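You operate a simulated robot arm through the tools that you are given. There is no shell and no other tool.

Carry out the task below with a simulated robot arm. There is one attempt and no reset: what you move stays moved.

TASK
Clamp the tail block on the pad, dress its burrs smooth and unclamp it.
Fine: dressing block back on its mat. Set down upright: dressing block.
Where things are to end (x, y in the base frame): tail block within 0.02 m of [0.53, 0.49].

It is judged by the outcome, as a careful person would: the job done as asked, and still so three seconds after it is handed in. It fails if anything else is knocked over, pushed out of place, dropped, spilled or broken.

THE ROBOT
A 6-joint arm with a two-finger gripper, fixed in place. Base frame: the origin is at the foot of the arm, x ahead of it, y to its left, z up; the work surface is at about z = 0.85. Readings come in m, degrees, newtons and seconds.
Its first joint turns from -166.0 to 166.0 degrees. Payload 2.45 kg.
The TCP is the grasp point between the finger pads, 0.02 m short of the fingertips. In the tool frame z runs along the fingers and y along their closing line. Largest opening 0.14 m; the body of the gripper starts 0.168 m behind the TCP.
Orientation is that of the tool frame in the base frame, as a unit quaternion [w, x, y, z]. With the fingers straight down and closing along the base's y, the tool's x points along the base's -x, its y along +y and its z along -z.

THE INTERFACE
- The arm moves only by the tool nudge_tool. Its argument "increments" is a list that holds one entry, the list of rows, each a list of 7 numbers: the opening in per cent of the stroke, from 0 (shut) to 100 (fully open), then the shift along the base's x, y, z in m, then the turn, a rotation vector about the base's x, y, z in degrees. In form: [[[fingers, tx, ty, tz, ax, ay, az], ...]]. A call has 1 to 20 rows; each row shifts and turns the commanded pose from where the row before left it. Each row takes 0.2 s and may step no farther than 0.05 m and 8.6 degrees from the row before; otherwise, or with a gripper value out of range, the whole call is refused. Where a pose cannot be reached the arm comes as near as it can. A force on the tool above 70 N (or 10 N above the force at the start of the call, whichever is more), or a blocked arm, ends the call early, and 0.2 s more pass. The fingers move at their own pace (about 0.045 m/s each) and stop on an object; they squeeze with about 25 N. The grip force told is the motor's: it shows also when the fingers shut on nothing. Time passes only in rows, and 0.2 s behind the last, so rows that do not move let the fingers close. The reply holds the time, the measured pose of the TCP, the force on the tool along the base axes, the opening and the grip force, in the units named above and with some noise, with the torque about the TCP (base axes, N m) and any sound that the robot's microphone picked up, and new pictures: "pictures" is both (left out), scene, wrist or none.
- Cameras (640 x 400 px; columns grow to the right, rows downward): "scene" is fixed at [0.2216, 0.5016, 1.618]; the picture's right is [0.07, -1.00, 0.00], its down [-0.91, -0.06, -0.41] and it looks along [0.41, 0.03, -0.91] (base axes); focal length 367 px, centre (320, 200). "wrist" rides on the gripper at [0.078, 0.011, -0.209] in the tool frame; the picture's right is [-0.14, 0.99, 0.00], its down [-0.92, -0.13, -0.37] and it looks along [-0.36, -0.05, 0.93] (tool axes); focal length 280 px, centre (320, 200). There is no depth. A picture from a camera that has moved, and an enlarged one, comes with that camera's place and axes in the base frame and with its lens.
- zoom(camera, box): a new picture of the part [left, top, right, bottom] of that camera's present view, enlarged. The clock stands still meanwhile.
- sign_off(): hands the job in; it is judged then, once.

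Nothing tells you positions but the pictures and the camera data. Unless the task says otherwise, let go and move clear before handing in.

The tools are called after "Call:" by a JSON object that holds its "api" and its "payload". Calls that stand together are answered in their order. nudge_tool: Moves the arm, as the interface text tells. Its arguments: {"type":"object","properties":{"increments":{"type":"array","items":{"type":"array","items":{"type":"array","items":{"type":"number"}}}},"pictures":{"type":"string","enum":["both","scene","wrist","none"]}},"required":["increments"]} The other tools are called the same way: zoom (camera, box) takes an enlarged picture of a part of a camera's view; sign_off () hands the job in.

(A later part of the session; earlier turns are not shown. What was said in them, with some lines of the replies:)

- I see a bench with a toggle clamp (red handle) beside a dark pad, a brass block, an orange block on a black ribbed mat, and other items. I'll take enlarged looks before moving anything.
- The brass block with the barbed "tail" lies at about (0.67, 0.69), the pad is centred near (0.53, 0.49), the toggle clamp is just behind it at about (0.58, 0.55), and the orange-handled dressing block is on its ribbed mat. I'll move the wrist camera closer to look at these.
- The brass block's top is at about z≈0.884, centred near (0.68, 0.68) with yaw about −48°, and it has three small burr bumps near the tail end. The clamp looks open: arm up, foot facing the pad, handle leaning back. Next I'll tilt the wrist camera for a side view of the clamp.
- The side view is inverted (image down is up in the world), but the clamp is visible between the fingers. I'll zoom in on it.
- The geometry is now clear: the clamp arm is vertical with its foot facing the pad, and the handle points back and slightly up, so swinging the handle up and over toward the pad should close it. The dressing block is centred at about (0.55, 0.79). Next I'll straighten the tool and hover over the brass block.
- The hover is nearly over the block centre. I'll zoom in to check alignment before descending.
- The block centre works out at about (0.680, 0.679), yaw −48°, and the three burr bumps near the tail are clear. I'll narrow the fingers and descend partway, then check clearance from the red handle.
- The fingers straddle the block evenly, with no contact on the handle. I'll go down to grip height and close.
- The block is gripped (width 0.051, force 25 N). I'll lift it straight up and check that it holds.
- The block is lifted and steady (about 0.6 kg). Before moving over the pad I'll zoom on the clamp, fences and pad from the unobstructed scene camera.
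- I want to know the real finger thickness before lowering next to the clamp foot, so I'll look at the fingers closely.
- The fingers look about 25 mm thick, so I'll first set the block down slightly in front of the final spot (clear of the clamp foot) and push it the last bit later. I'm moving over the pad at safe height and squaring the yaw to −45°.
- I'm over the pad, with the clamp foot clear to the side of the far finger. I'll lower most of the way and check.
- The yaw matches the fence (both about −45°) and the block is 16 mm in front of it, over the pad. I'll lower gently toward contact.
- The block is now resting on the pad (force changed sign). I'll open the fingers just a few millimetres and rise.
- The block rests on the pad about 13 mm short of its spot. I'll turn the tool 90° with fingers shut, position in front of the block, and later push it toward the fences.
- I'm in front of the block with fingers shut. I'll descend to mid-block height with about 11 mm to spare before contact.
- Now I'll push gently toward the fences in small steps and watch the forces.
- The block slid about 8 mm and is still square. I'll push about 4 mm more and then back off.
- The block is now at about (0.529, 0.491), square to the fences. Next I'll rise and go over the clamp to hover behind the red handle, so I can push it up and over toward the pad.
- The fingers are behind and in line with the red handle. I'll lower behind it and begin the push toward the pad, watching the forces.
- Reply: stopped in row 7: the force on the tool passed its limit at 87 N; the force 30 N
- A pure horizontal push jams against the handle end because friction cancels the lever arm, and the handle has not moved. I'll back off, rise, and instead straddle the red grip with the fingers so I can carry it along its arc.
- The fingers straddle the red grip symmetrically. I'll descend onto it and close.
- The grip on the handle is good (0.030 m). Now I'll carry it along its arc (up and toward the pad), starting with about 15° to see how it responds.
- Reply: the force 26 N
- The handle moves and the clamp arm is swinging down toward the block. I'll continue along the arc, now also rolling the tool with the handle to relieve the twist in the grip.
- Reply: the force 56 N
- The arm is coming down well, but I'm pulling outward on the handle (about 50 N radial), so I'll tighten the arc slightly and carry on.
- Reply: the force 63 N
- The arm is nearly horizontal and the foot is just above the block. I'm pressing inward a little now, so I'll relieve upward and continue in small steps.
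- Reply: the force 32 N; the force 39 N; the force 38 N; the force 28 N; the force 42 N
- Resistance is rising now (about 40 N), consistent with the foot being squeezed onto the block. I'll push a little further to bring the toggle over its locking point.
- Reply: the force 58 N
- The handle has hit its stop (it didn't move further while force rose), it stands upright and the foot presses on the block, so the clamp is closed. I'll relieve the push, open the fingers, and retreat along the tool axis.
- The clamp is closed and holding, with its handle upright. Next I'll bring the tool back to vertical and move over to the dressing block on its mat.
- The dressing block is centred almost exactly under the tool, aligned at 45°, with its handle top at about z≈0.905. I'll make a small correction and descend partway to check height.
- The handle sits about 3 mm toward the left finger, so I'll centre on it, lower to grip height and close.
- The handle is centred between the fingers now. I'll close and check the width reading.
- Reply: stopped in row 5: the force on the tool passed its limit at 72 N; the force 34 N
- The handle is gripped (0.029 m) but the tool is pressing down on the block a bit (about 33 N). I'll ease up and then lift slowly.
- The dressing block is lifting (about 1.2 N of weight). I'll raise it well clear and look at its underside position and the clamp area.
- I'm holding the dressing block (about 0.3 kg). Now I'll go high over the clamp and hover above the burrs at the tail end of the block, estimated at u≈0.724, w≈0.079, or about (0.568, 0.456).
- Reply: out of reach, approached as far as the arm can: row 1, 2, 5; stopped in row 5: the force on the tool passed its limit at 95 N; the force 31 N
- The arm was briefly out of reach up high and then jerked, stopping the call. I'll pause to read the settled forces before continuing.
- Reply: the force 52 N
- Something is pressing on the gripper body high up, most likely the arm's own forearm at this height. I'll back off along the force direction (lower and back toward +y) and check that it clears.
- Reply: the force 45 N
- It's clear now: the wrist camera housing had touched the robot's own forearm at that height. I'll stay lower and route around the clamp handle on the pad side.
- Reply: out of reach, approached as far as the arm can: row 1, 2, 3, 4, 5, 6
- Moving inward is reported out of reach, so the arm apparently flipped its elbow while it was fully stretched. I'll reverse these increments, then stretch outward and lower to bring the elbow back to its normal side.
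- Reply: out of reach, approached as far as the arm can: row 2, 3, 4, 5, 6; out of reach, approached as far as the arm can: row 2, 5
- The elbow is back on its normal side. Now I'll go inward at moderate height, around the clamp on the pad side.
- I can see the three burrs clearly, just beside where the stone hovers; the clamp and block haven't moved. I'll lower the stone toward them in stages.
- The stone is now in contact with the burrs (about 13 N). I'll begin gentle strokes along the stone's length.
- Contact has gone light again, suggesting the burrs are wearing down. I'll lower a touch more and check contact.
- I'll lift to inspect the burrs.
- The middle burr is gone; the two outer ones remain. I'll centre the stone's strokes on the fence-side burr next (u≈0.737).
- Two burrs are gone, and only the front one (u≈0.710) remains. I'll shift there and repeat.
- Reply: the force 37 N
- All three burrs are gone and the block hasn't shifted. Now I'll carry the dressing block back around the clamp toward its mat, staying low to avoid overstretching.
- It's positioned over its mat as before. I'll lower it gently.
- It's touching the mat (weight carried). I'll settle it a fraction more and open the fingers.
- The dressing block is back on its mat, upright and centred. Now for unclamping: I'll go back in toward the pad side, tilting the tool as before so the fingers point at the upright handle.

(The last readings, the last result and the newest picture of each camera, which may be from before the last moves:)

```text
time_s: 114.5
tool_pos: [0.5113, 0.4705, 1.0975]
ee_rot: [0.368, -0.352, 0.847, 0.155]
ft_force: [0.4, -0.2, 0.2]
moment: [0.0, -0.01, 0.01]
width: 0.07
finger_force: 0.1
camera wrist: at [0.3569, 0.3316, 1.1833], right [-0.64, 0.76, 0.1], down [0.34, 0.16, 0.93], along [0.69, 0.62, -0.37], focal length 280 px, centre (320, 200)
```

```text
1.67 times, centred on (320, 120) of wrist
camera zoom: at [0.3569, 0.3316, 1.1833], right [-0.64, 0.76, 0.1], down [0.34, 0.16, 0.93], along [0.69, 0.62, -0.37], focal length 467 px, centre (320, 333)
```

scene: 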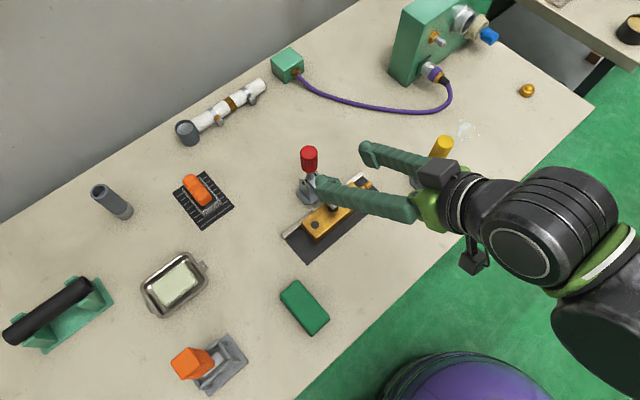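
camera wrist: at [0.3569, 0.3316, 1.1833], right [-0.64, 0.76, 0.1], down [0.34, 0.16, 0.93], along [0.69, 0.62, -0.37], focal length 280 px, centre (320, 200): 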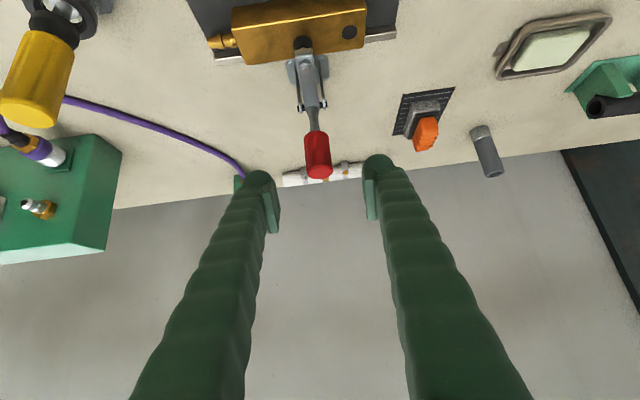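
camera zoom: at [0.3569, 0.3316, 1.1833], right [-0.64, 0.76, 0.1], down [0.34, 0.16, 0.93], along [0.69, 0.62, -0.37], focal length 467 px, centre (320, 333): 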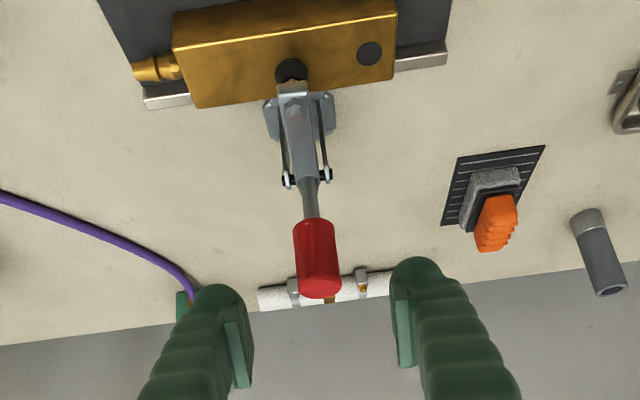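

The handle lines up with the approach axis, about 3 mm to one side. I'll correct that and move in along the tool axis to straddle it.

Call:
{"api": "nudge_tool", "payload": {"increments": [[[50, 0.0021, -0.0021, 0, 0, 0, 0], [50, 0.0155, 0.0155, -0.0205, 0, 0, 0], [50, 0.0155, 0.0155, -0.0205, 0, 0, 0], [50, 0.0155, 0.0155, -0.0205, 0, 0, 0], [50, 0.0155, 0.0155, -0.0205, 0, 0, 0], [50, 0.0154, 0.0154, -0.0205, 0, 0, 0], [50, 0, 0, 0, 0, 0, 0]]], "pictures": "both"}}

Call:
{"api": "zoom", "payload": {"camera": "scene", "box": [240, 100, 400, 260]}}

Call:
{"api": "zoom", "payload": {"camera": "wrist", "box": [220, 80, 420, 260]}}

```text
time_s: 116.0
tool_pos: [0.5902, 0.5463, 0.9932]
ee_rot: [0.368, -0.351, 0.847, 0.155]
ft_force: [-0.3, -0.3, 0.4]
moment: [-0.01, 0.03, -0.01]
width: 0.0701
finger_force: 0.0
camera wrist: at [0.4369, 0.4068, 1.0789], right [-0.64, 0.76, 0.1], down [0.35, 0.16, 0.92], along [0.69, 0.62, -0.37], focal length 280 px, centre (320, 200)
```

scene: 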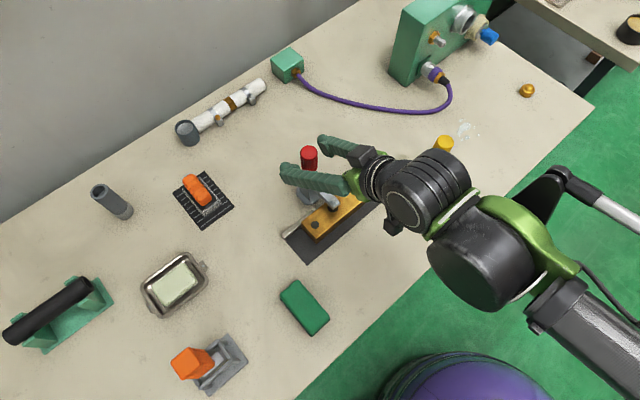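
wrist: 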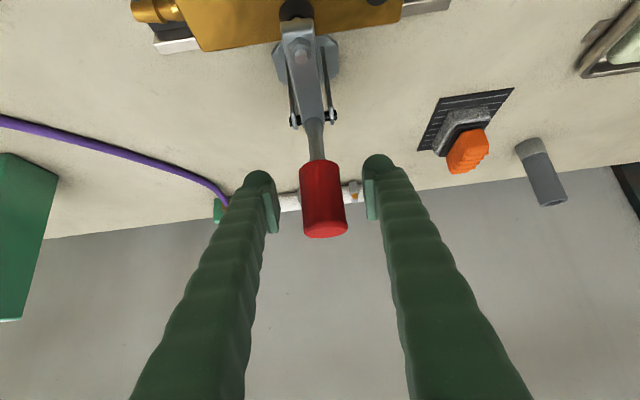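

```text
2.50 times, centred on (320, 180) of scene
camera zoom: at [0.2216, 0.5016, 1.618], right [0.07, -1.0, 0.0], down [-0.91, -0.06, -0.41], along [0.41, 0.03, -0.91], focal length 918 px, centre (320, 250)
```

zoom: 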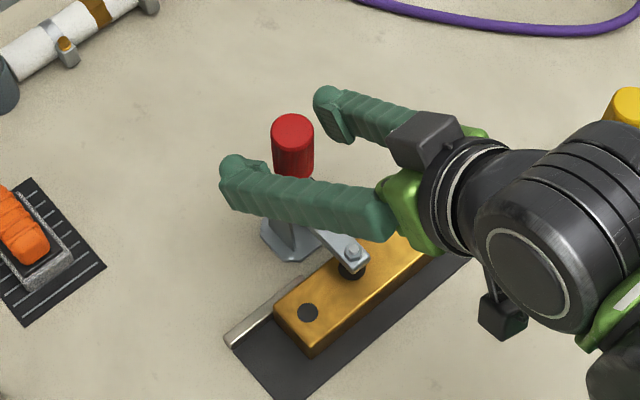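

```text
2.22 times, centred on (320, 170) of wrist
camera zoom: at [0.4369, 0.4068, 1.0789], right [-0.64, 0.76, 0.1], down [0.35, 0.16, 0.92], along [0.69, 0.62, -0.37], focal length 623 px, centre (320, 267)
```

zoom: 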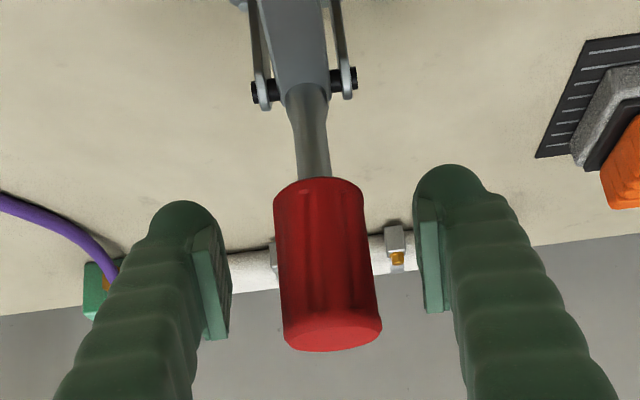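

The handle is centred between the fingers. I'll close on it and start swinging it back.

Call:
{"api": "nudge_tool", "payload": {"increments": [[[30, 0, 0, 0, 0, 0, 0], [10, 0, 0, 0, 0, 0, 0], [10, 0, 0, 0, 0, 0, 0], [10, 0, 0, 0, 0, 0, 0], [10, 0, 0, 0, 0, 0, 0]]], "pictures": "none"}}

```text
time_s: 117.2
tool_pos: [0.5902, 0.5475, 0.9927]
ee_rot: [0.368, -0.353, 0.846, 0.156]
ft_force: [-9.3, 10.8, -1.2]
moment: [0.15, 0.11, 0.03]
width: 0.0296
finger_force: 45.1
```

Call:
{"api": "nudge_tool", "payload": {"increments": [[[10, 0.00195, 0.00275, 0, -1.2, 1.2, 0], [10, 0.00235, 0.00235, 0, -1.4, 1.4, 0], [10, 0.0022, 0.0022, -0.0003, -1.4, 1.4, 0], [10, 0, 0, 0, 0, 0, 0]]], "pictures": "scene"}}

Call:
{"api": "zoom", "payload": {"camera": "scene", "box": [240, 100, 400, 260]}}

```text
time_s: 118.2
tool_pos: [0.5955, 0.5542, 0.9924]
ee_rot: [0.325, -0.359, 0.864, 0.137]
ft_force: [-25.6, -8.8, -9.7]
moment: [-0.97, 1.21, 0.0]
width: 0.0297
finger_force: 45.0
```

scene: 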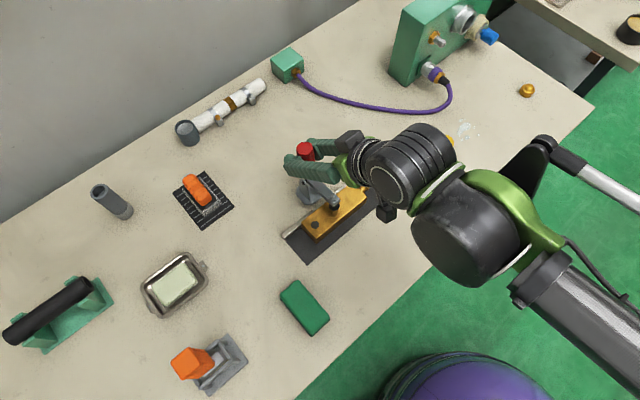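

```text
2.50 times, centred on (320, 180) of scene
camera zoom: at [0.2216, 0.5016, 1.618], right [0.07, -1.0, 0.0], down [-0.91, -0.06, -0.41], along [0.41, 0.03, -0.91], focal length 918 px, centre (320, 250)
```

zoom: 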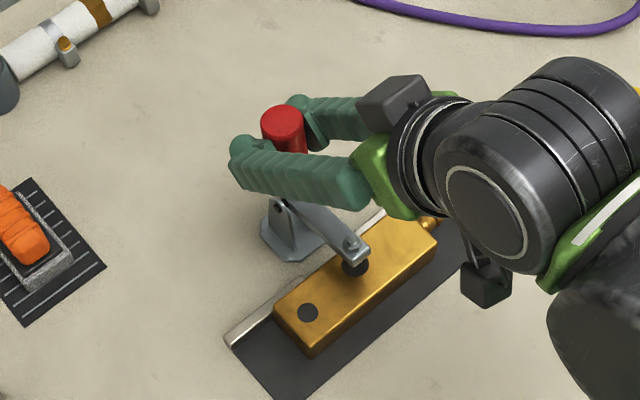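

The handle is coming back smoothly. I'll continue along the arc, rolling the tool a bit faster.

Call:
{"api": "nudge_tool", "payload": {"increments": [[[10, 0.0018, 0.0026, -0.0006, -2.5, 2.5, 0], [10, 0.0022, 0.0022, -0.0006, -2.2, 2.2, 0], [10, 0.0022, 0.0022, -0.0008, -2.0, 2.0, 0], [10, 0.0022, 0.0022, -0.0008, -2.0, 2.0, 0], [10, 0, 0, 0, 0, 0, 0]]], "pictures": "scene"}}

Call:
{"api": "zoom", "payload": {"camera": "scene", "box": [240, 100, 400, 260]}}

```text
time_s: 119.5
tool_pos: [0.6073, 0.5642, 0.9902]
ee_rot: [0.23, -0.371, 0.894, 0.099]
ft_force: [-7.2, 4.3, -41.6]
moment: [0.72, -0.66, 0.01]
width: 0.0298
finger_force: 45.1
```

scene: 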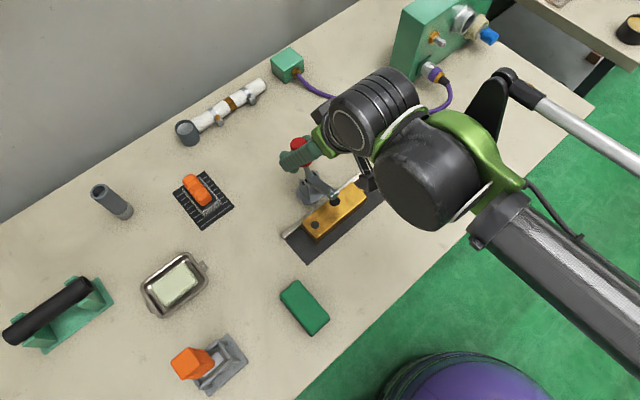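

```text
2.50 times, centred on (320, 180) of scene
camera zoom: at [0.2216, 0.5016, 1.618], right [0.07, -1.0, 0.0], down [-0.91, -0.06, -0.41], along [0.41, 0.03, -0.91], focal length 918 px, centre (320, 250)
```

zoom: 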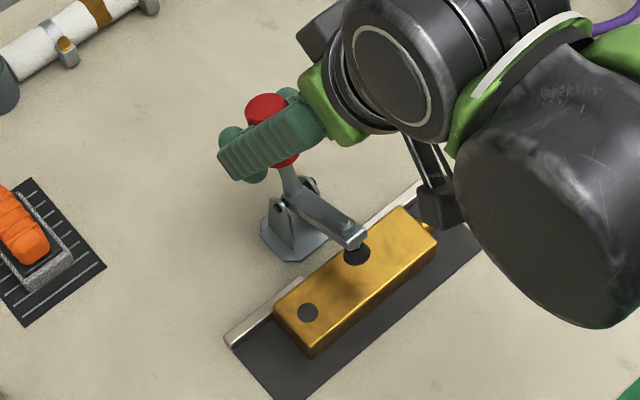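

Call:
{"api": "nudge_tool", "payload": {"increments": [[[10, 0.001, 0.0014, -0.0025, 0, 0, 0], [10, 0.0021, 0.0021, -0.0013, -1.0, 1.0, 0], [10, 0.002, 0.002, -0.0013, -1.5, 1.5, 0], [10, 0.002, 0.002, -0.0014, -1.8, 1.8, 0], [10, 0, 0, 0, 0, 0, 0]]], "pictures": "scene"}}

Call:
{"api": "zoom", "payload": {"camera": "scene", "box": [240, 100, 400, 260]}}

```text
time_s: 120.7
tool_pos: [0.6136, 0.5711, 0.9844]
ee_rot: [0.183, -0.376, 0.905, 0.08]
ft_force: [2.3, 7.1, 32.4]
moment: [-0.41, 0.41, -0.03]
width: 0.0297
finger_force: 45.3
```

scene: 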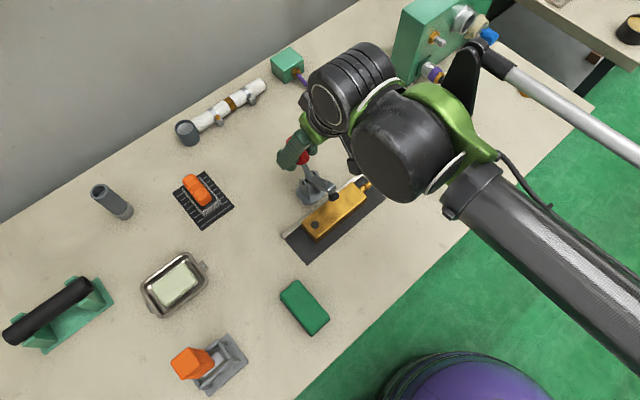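

```text
2.50 times, centred on (320, 180) of scene
camera zoom: at [0.2216, 0.5016, 1.618], right [0.07, -1.0, 0.0], down [-0.91, -0.06, -0.41], along [0.41, 0.03, -0.91], focal length 918 px, centre (320, 250)
```

zoom: 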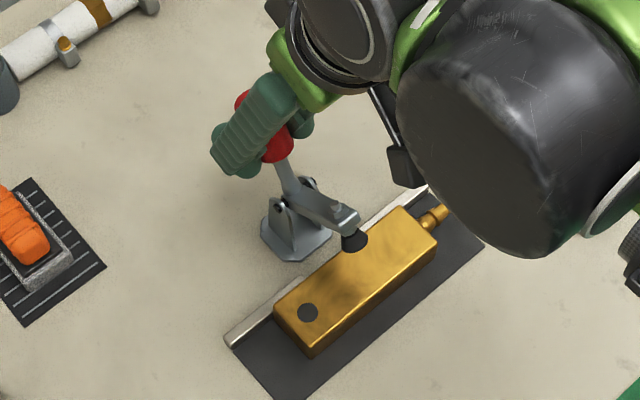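

Call:
{"api": "nudge_tool", "payload": {"increments": [[[10, 0.0021, 0.0021, -0.0003, -2.2, 2.2, 0], [10, 0.0019, 0.0019, -0.0015, -1.8, 1.8, 0], [10, 0.0019, 0.0019, -0.0017, -1.8, 1.8, 0], [10, 0.0018, 0.0018, -0.0018, -1.8, 1.8, 0], [10, 0, 0, 0, 0, 0, 0]]], "pictures": "scene"}}

Call:
{"api": "zoom", "payload": {"camera": "scene", "box": [240, 100, 400, 260]}}

```text
time_s: 121.8
tool_pos: [0.6203, 0.5796, 0.9769]
ee_rot: [0.097, -0.382, 0.918, 0.042]
ft_force: [1.3, 10.3, -16.9]
moment: [0.91, -0.81, -0.03]
width: 0.0299
finger_force: 45.4
```

scene: 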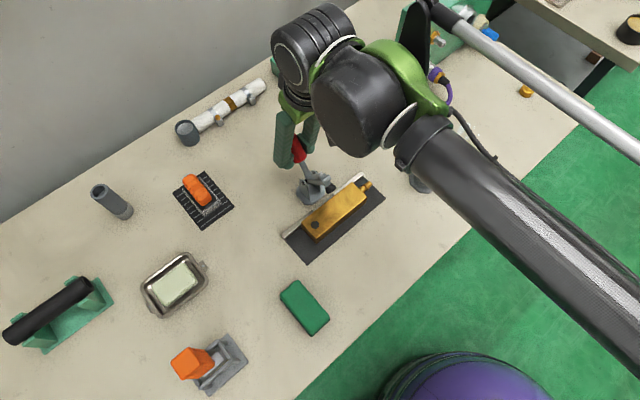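

```text
2.50 times, centred on (320, 180) of scene
camera zoom: at [0.2216, 0.5016, 1.618], right [0.07, -1.0, 0.0], down [-0.91, -0.06, -0.41], along [0.41, 0.03, -0.91], focal length 918 px, centre (320, 250)
```

zoom: 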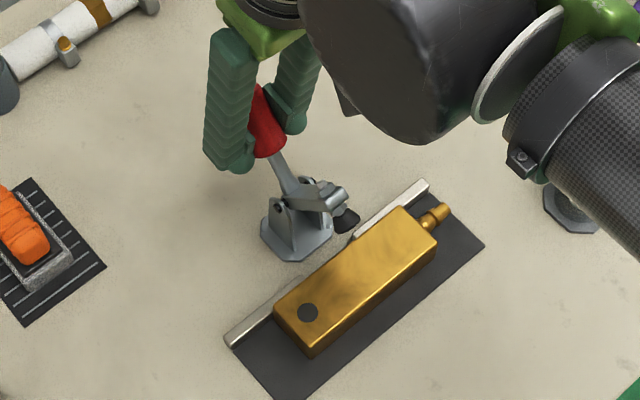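

Call:
{"api": "nudge_tool", "payload": {"increments": [[[10, 0.0018, 0.0016, -0.0024, 0, 0, 0], [10, 0.0017, 0.0017, -0.0021, 0, 0, 0], [10, 0.0016, 0.0016, -0.0022, -1.0, 1.0, 0], [10, 0.0016, 0.0016, -0.0023, -1.3, 1.3, 0], [10, 0, 0, 0, 0, 0, 0]]], "pictures": "scene"}}

Call:
{"api": "zoom", "payload": {"camera": "scene", "box": [240, 100, 400, 260]}}

```text
time_s: 123.0
tool_pos: [0.6265, 0.5846, 0.9702]
ee_rot: [0.071, -0.381, 0.921, 0.033]
ft_force: [-17.9, -5.9, 6.7]
moment: [-0.82, 0.89, -0.04]
width: 0.0299
finger_force: 45.1
```

scene: 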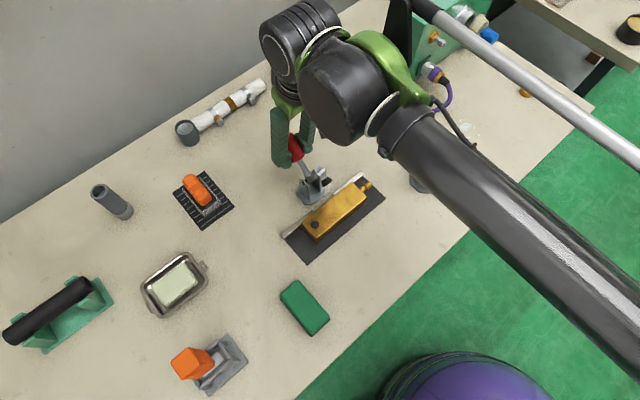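

```text
2.50 times, centred on (320, 180) of scene
camera zoom: at [0.2216, 0.5016, 1.618], right [0.07, -1.0, 0.0], down [-0.91, -0.06, -0.41], along [0.41, 0.03, -0.91], focal length 918 px, centre (320, 250)
```

zoom: 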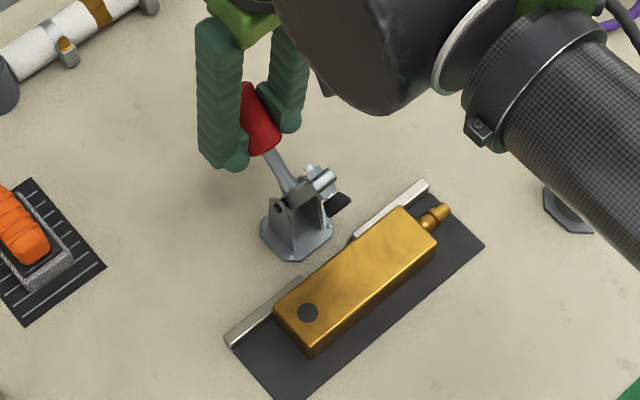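

Call:
{"api": "nudge_tool", "payload": {"increments": [[[10, 0.0015, 0.0015, -0.0024, -2.0, 2.0, 0], [10, 0.0015, 0.0015, -0.0024, -1.5, 1.5, 0], [10, 0.0014, 0.0014, -0.0025, -1.2, 1.2, 0], [10, 0.0013, 0.0013, -0.0026, -1.2, 1.2, 0], [10, 0, 0, 0, 0, 0, 0]]], "pictures": "scene"}}

Call:
{"api": "zoom", "payload": {"camera": "scene", "box": [240, 100, 400, 260]}}

```text
time_s: 124.2
tool_pos: [0.6334, 0.5906, 0.9604]
ee_rot: [0.004, -0.383, 0.924, 0.004]
ft_force: [-21.8, -15.9, 1.6]
moment: [-0.88, 0.87, -0.02]
width: 0.0298
finger_force: 44.9
```

scene: 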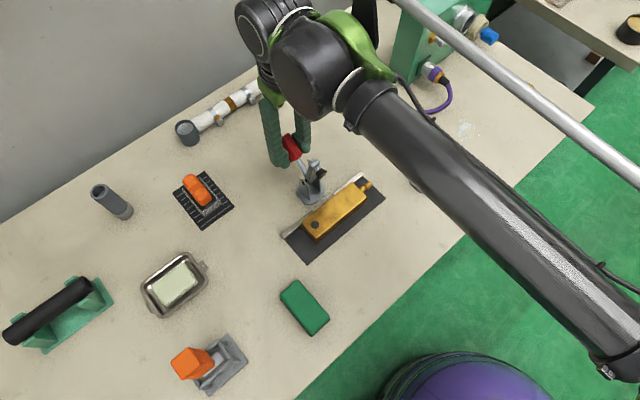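

```text
2.50 times, centred on (320, 180) of scene
camera zoom: at [0.2216, 0.5016, 1.618], right [0.07, -1.0, 0.0], down [-0.91, -0.06, -0.41], along [0.41, 0.03, -0.91], focal length 918 px, centre (320, 250)
```

zoom: 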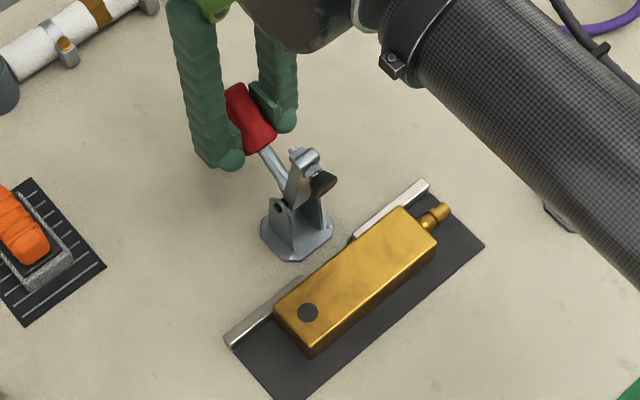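

Call:
{"api": "nudge_tool", "payload": {"increments": [[[10, 0.0014, 0.0014, -0.0014, -1.8, 1.8, 0], [10, 0.0013, 0.0013, -0.002, -1.5, 1.5, 0], [10, 0, 0, 0, 0, 0, 0]]], "pictures": "scene"}}

Call:
{"api": "zoom", "payload": {"camera": "scene", "box": [240, 80, 400, 240]}}

```text
time_s: 125.0
tool_pos: [0.6345, 0.5918, 0.956]
ee_rot: [-0.034, -0.382, 0.923, -0.011]
ft_force: [-33.2, -31.9, -29.7]
moment: [0.13, -0.07, 0.01]
width: 0.0298
finger_force: 44.9
```

scene: 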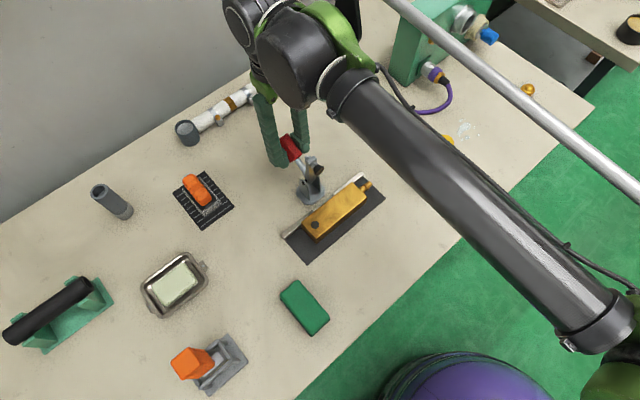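

```text
2.50 times, centred on (320, 160) of scene
camera zoom: at [0.2216, 0.5016, 1.618], right [0.07, -1.0, 0.0], down [-0.91, -0.06, -0.41], along [0.41, 0.03, -0.91], focal length 918 px, centre (320, 300)
```

zoom: 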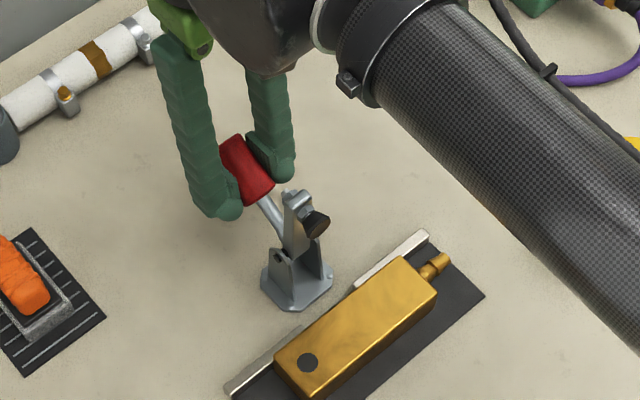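

The clamp is back fully open, with the foot exactly where it was at the start. I'll relieve the pull, release the handle and rise.

Call:
{"api": "nudge_tool", "payload": {"increments": [[[10, -0.0013, -0.0013, -0.0008, 0, 0, 0], [25, 0, 0, 0, 0, 0, 0], [43, 0, 0, 0, 0, 0, 0], [43, 0, 0, 0, 0, 0, 0], [43, 0, 0, 0.01, 0, 0, 0], [43, 0, 0, 0.03, 0, 0, 0], [43, 0, 0, 0.04, 1.5, -1.5, 0], [43, 0, 0, 0.035, 1.5, -1.5, 0], [43, 0, 0, 0, 0, 0, 0]]], "pictures": "both"}}

Call:
{"api": "zoom", "payload": {"camera": "scene", "box": [240, 80, 400, 240]}}

Call:
{"api": "zoom", "payload": {"camera": "wrist", "box": [180, 0, 440, 200]}}

```text
time_s: 127.0
tool_pos: [0.6344, 0.5919, 1.0698]
ee_rot: [0.0, -0.382, 0.924, 0.004]
ft_force: [0.3, 0.4, -0.3]
moment: [0.02, 0.02, 0.01]
width: 0.06
finger_force: 0.1
camera wrist: at [0.5701, 0.5429, 1.2793], right [-0.6, 0.8, 0.01], down [0.74, 0.56, 0.37], along [0.29, 0.23, -0.93], focal length 280 px, centre (320, 200)
```

scene: 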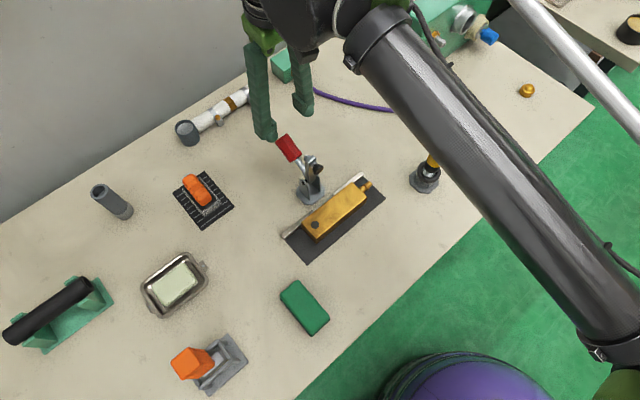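
wrist: 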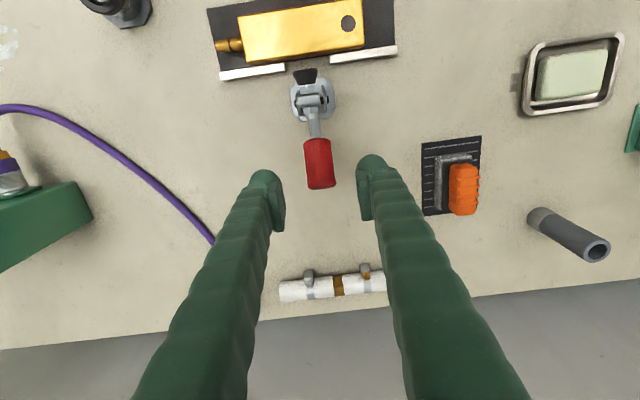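

```text
2.50 times, centred on (320, 160) of scene
camera zoom: at [0.2216, 0.5016, 1.618], right [0.07, -1.0, 0.0], down [-0.91, -0.06, -0.41], along [0.41, 0.03, -0.91], focal length 918 px, centre (320, 300)
```

zoom: 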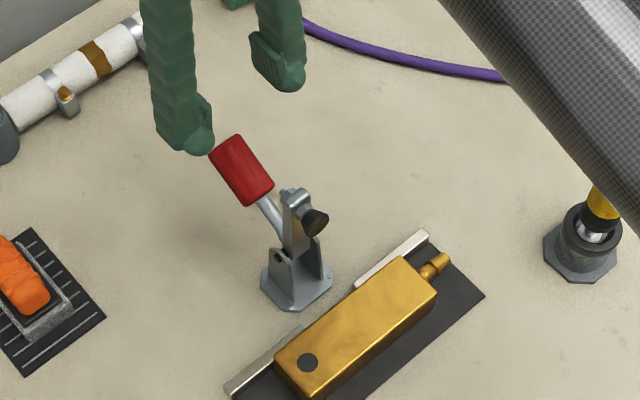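

```text
2.00 times, centred on (310, 100) of wrist
camera zoom: at [0.5701, 0.5429, 1.2793], right [-0.6, 0.8, 0.01], down [0.74, 0.56, 0.37], along [0.29, 0.23, -0.93], focal length 561 px, centre (340, 400)
```

zoom: 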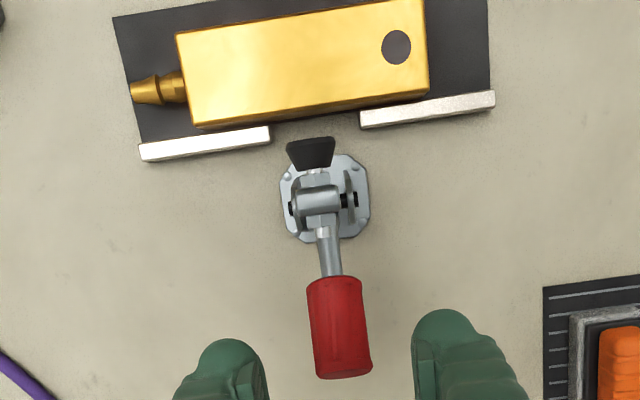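

The clamp is open, the block is smooth and in place at about (0.53, 0.49), and the dressing block is on its mat. I'll move the arm clear and do a final check of the whole scene.

Call:
{"api": "nudge_tool", "payload": {"increments": [[[43, 0, 0, 0.03, 0, 0, 0], [43, -0.02, -0.02, 0, 0, 0, 0], [43, -0.026, -0.026, 0, 0, 0, 0], [43, -0.026, -0.026, 0, 0, 0, 0], [43, -0.026, -0.026, 0, 0, 0, 0], [43, -0.026, -0.026, 0, 0, 0, 0], [43, -0.026, -0.03, 0, 0, 0, 0], [43, -0.02, -0.035, 0, 0, 0, 0], [43, 0, -0.04, 0, 0, 0, 0], [43, 0, -0.04, 0, 0, 0, 0], [43, 0, 0, 0, 0, 0, 0]]], "pictures": "both"}}

Call:
{"api": "zoom", "payload": {"camera": "scene", "box": [240, 120, 400, 270]}}

Call:
{"api": "zoom", "payload": {"camera": "scene", "box": [80, 150, 260, 320]}}

```text
time_s: 129.4
tool_pos: [0.4651, 0.3212, 1.1002]
ee_rot: [0.0, -0.383, 0.924, 0.003]
ft_force: [-0.3, 0.1, 0.3]
moment: [0.01, -0.02, -0.03]
width: 0.0603
finger_force: 0.0
camera wrist: at [0.4007, 0.2719, 1.3102], right [-0.6, 0.8, 0.01], down [0.74, 0.56, 0.37], along [0.29, 0.23, -0.93], focal length 280 px, centre (320, 200)
```

scene: 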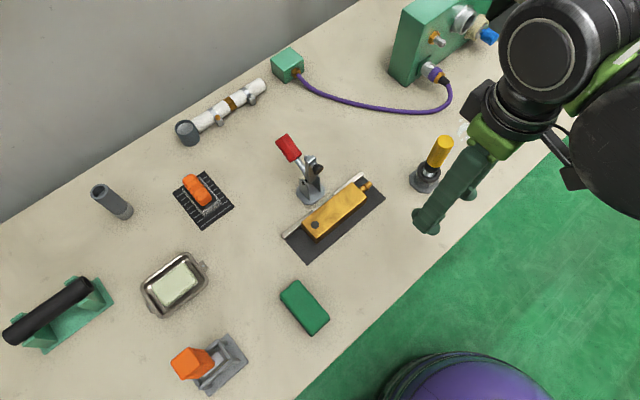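
wrist: 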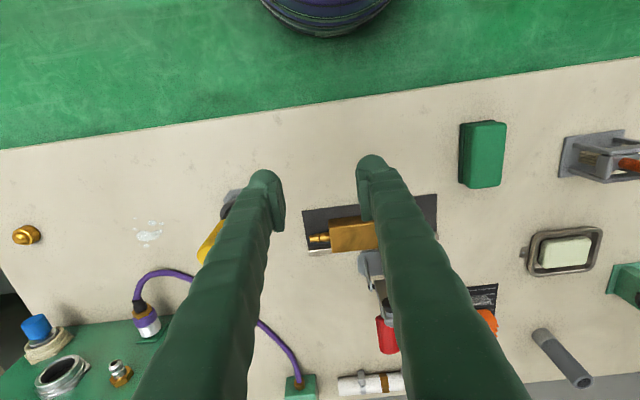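

```text
2.67 times, centred on (320, 195) of scene
camera zoom: at [0.2216, 0.5016, 1.618], right [0.07, -1.0, 0.0], down [-0.91, -0.06, -0.41], along [0.41, 0.03, -0.91], focal length 980 px, centre (320, 213)
```

zoom: 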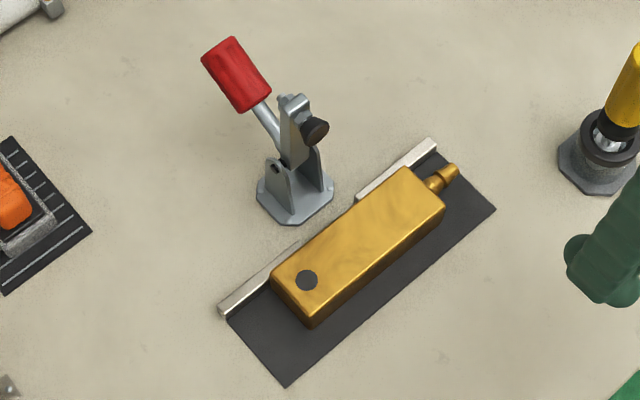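

```text
2.35 times, centred on (170, 235) of scene
camera zoom: at [0.2216, 0.5016, 1.618], right [0.07, -1.0, 0.0], down [-0.91, -0.06, -0.41], along [0.41, 0.03, -0.91], focal length 864 px, centre (673, 118)
```

zoom: 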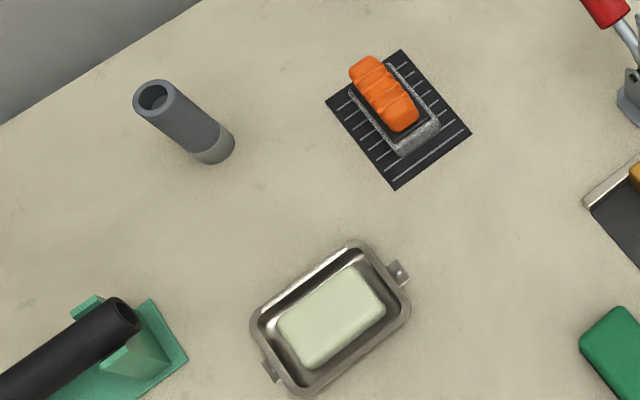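

Final check: the tail block is burr-free on the pad at about (0.528, 0.492), and the clamp is open. The dressing block stands upright on its mat, everything else is undisturbed, and the arm is clear with the gripper empty. I'm handing the job in.

Call:
{"api": "sign_off", "payload": {}}

```text
The job is handed in.
```

The job is handed in: I clamped the tail block on the pad, dressed its three burrs off and unclamped it.

- **Tail block:** it rests on the pad at about (0.528, 0.492), roughly 3 mm from the target by the pictures. No burrs were visible in the last close look.
- **Clamp:** it is back in its original open position.
- **Dressing block:** it is upright and centred on its mat, as it was at the start.
- **Everything else:** no other objects look moved, and the arm is clear with the gripper empty.

**Jolts along the way:**
- My first try at closing the clamp was a straight push on the handle. It jammed and hit the force limit at 87 N without moving the handle.
- The force limit also tripped at 72 N while I was gripping the dressing block on its mat.
- While I carried the dressing block, the gripper bumped the robot's own forearm at up to 95 N. The block stayed in the grip.
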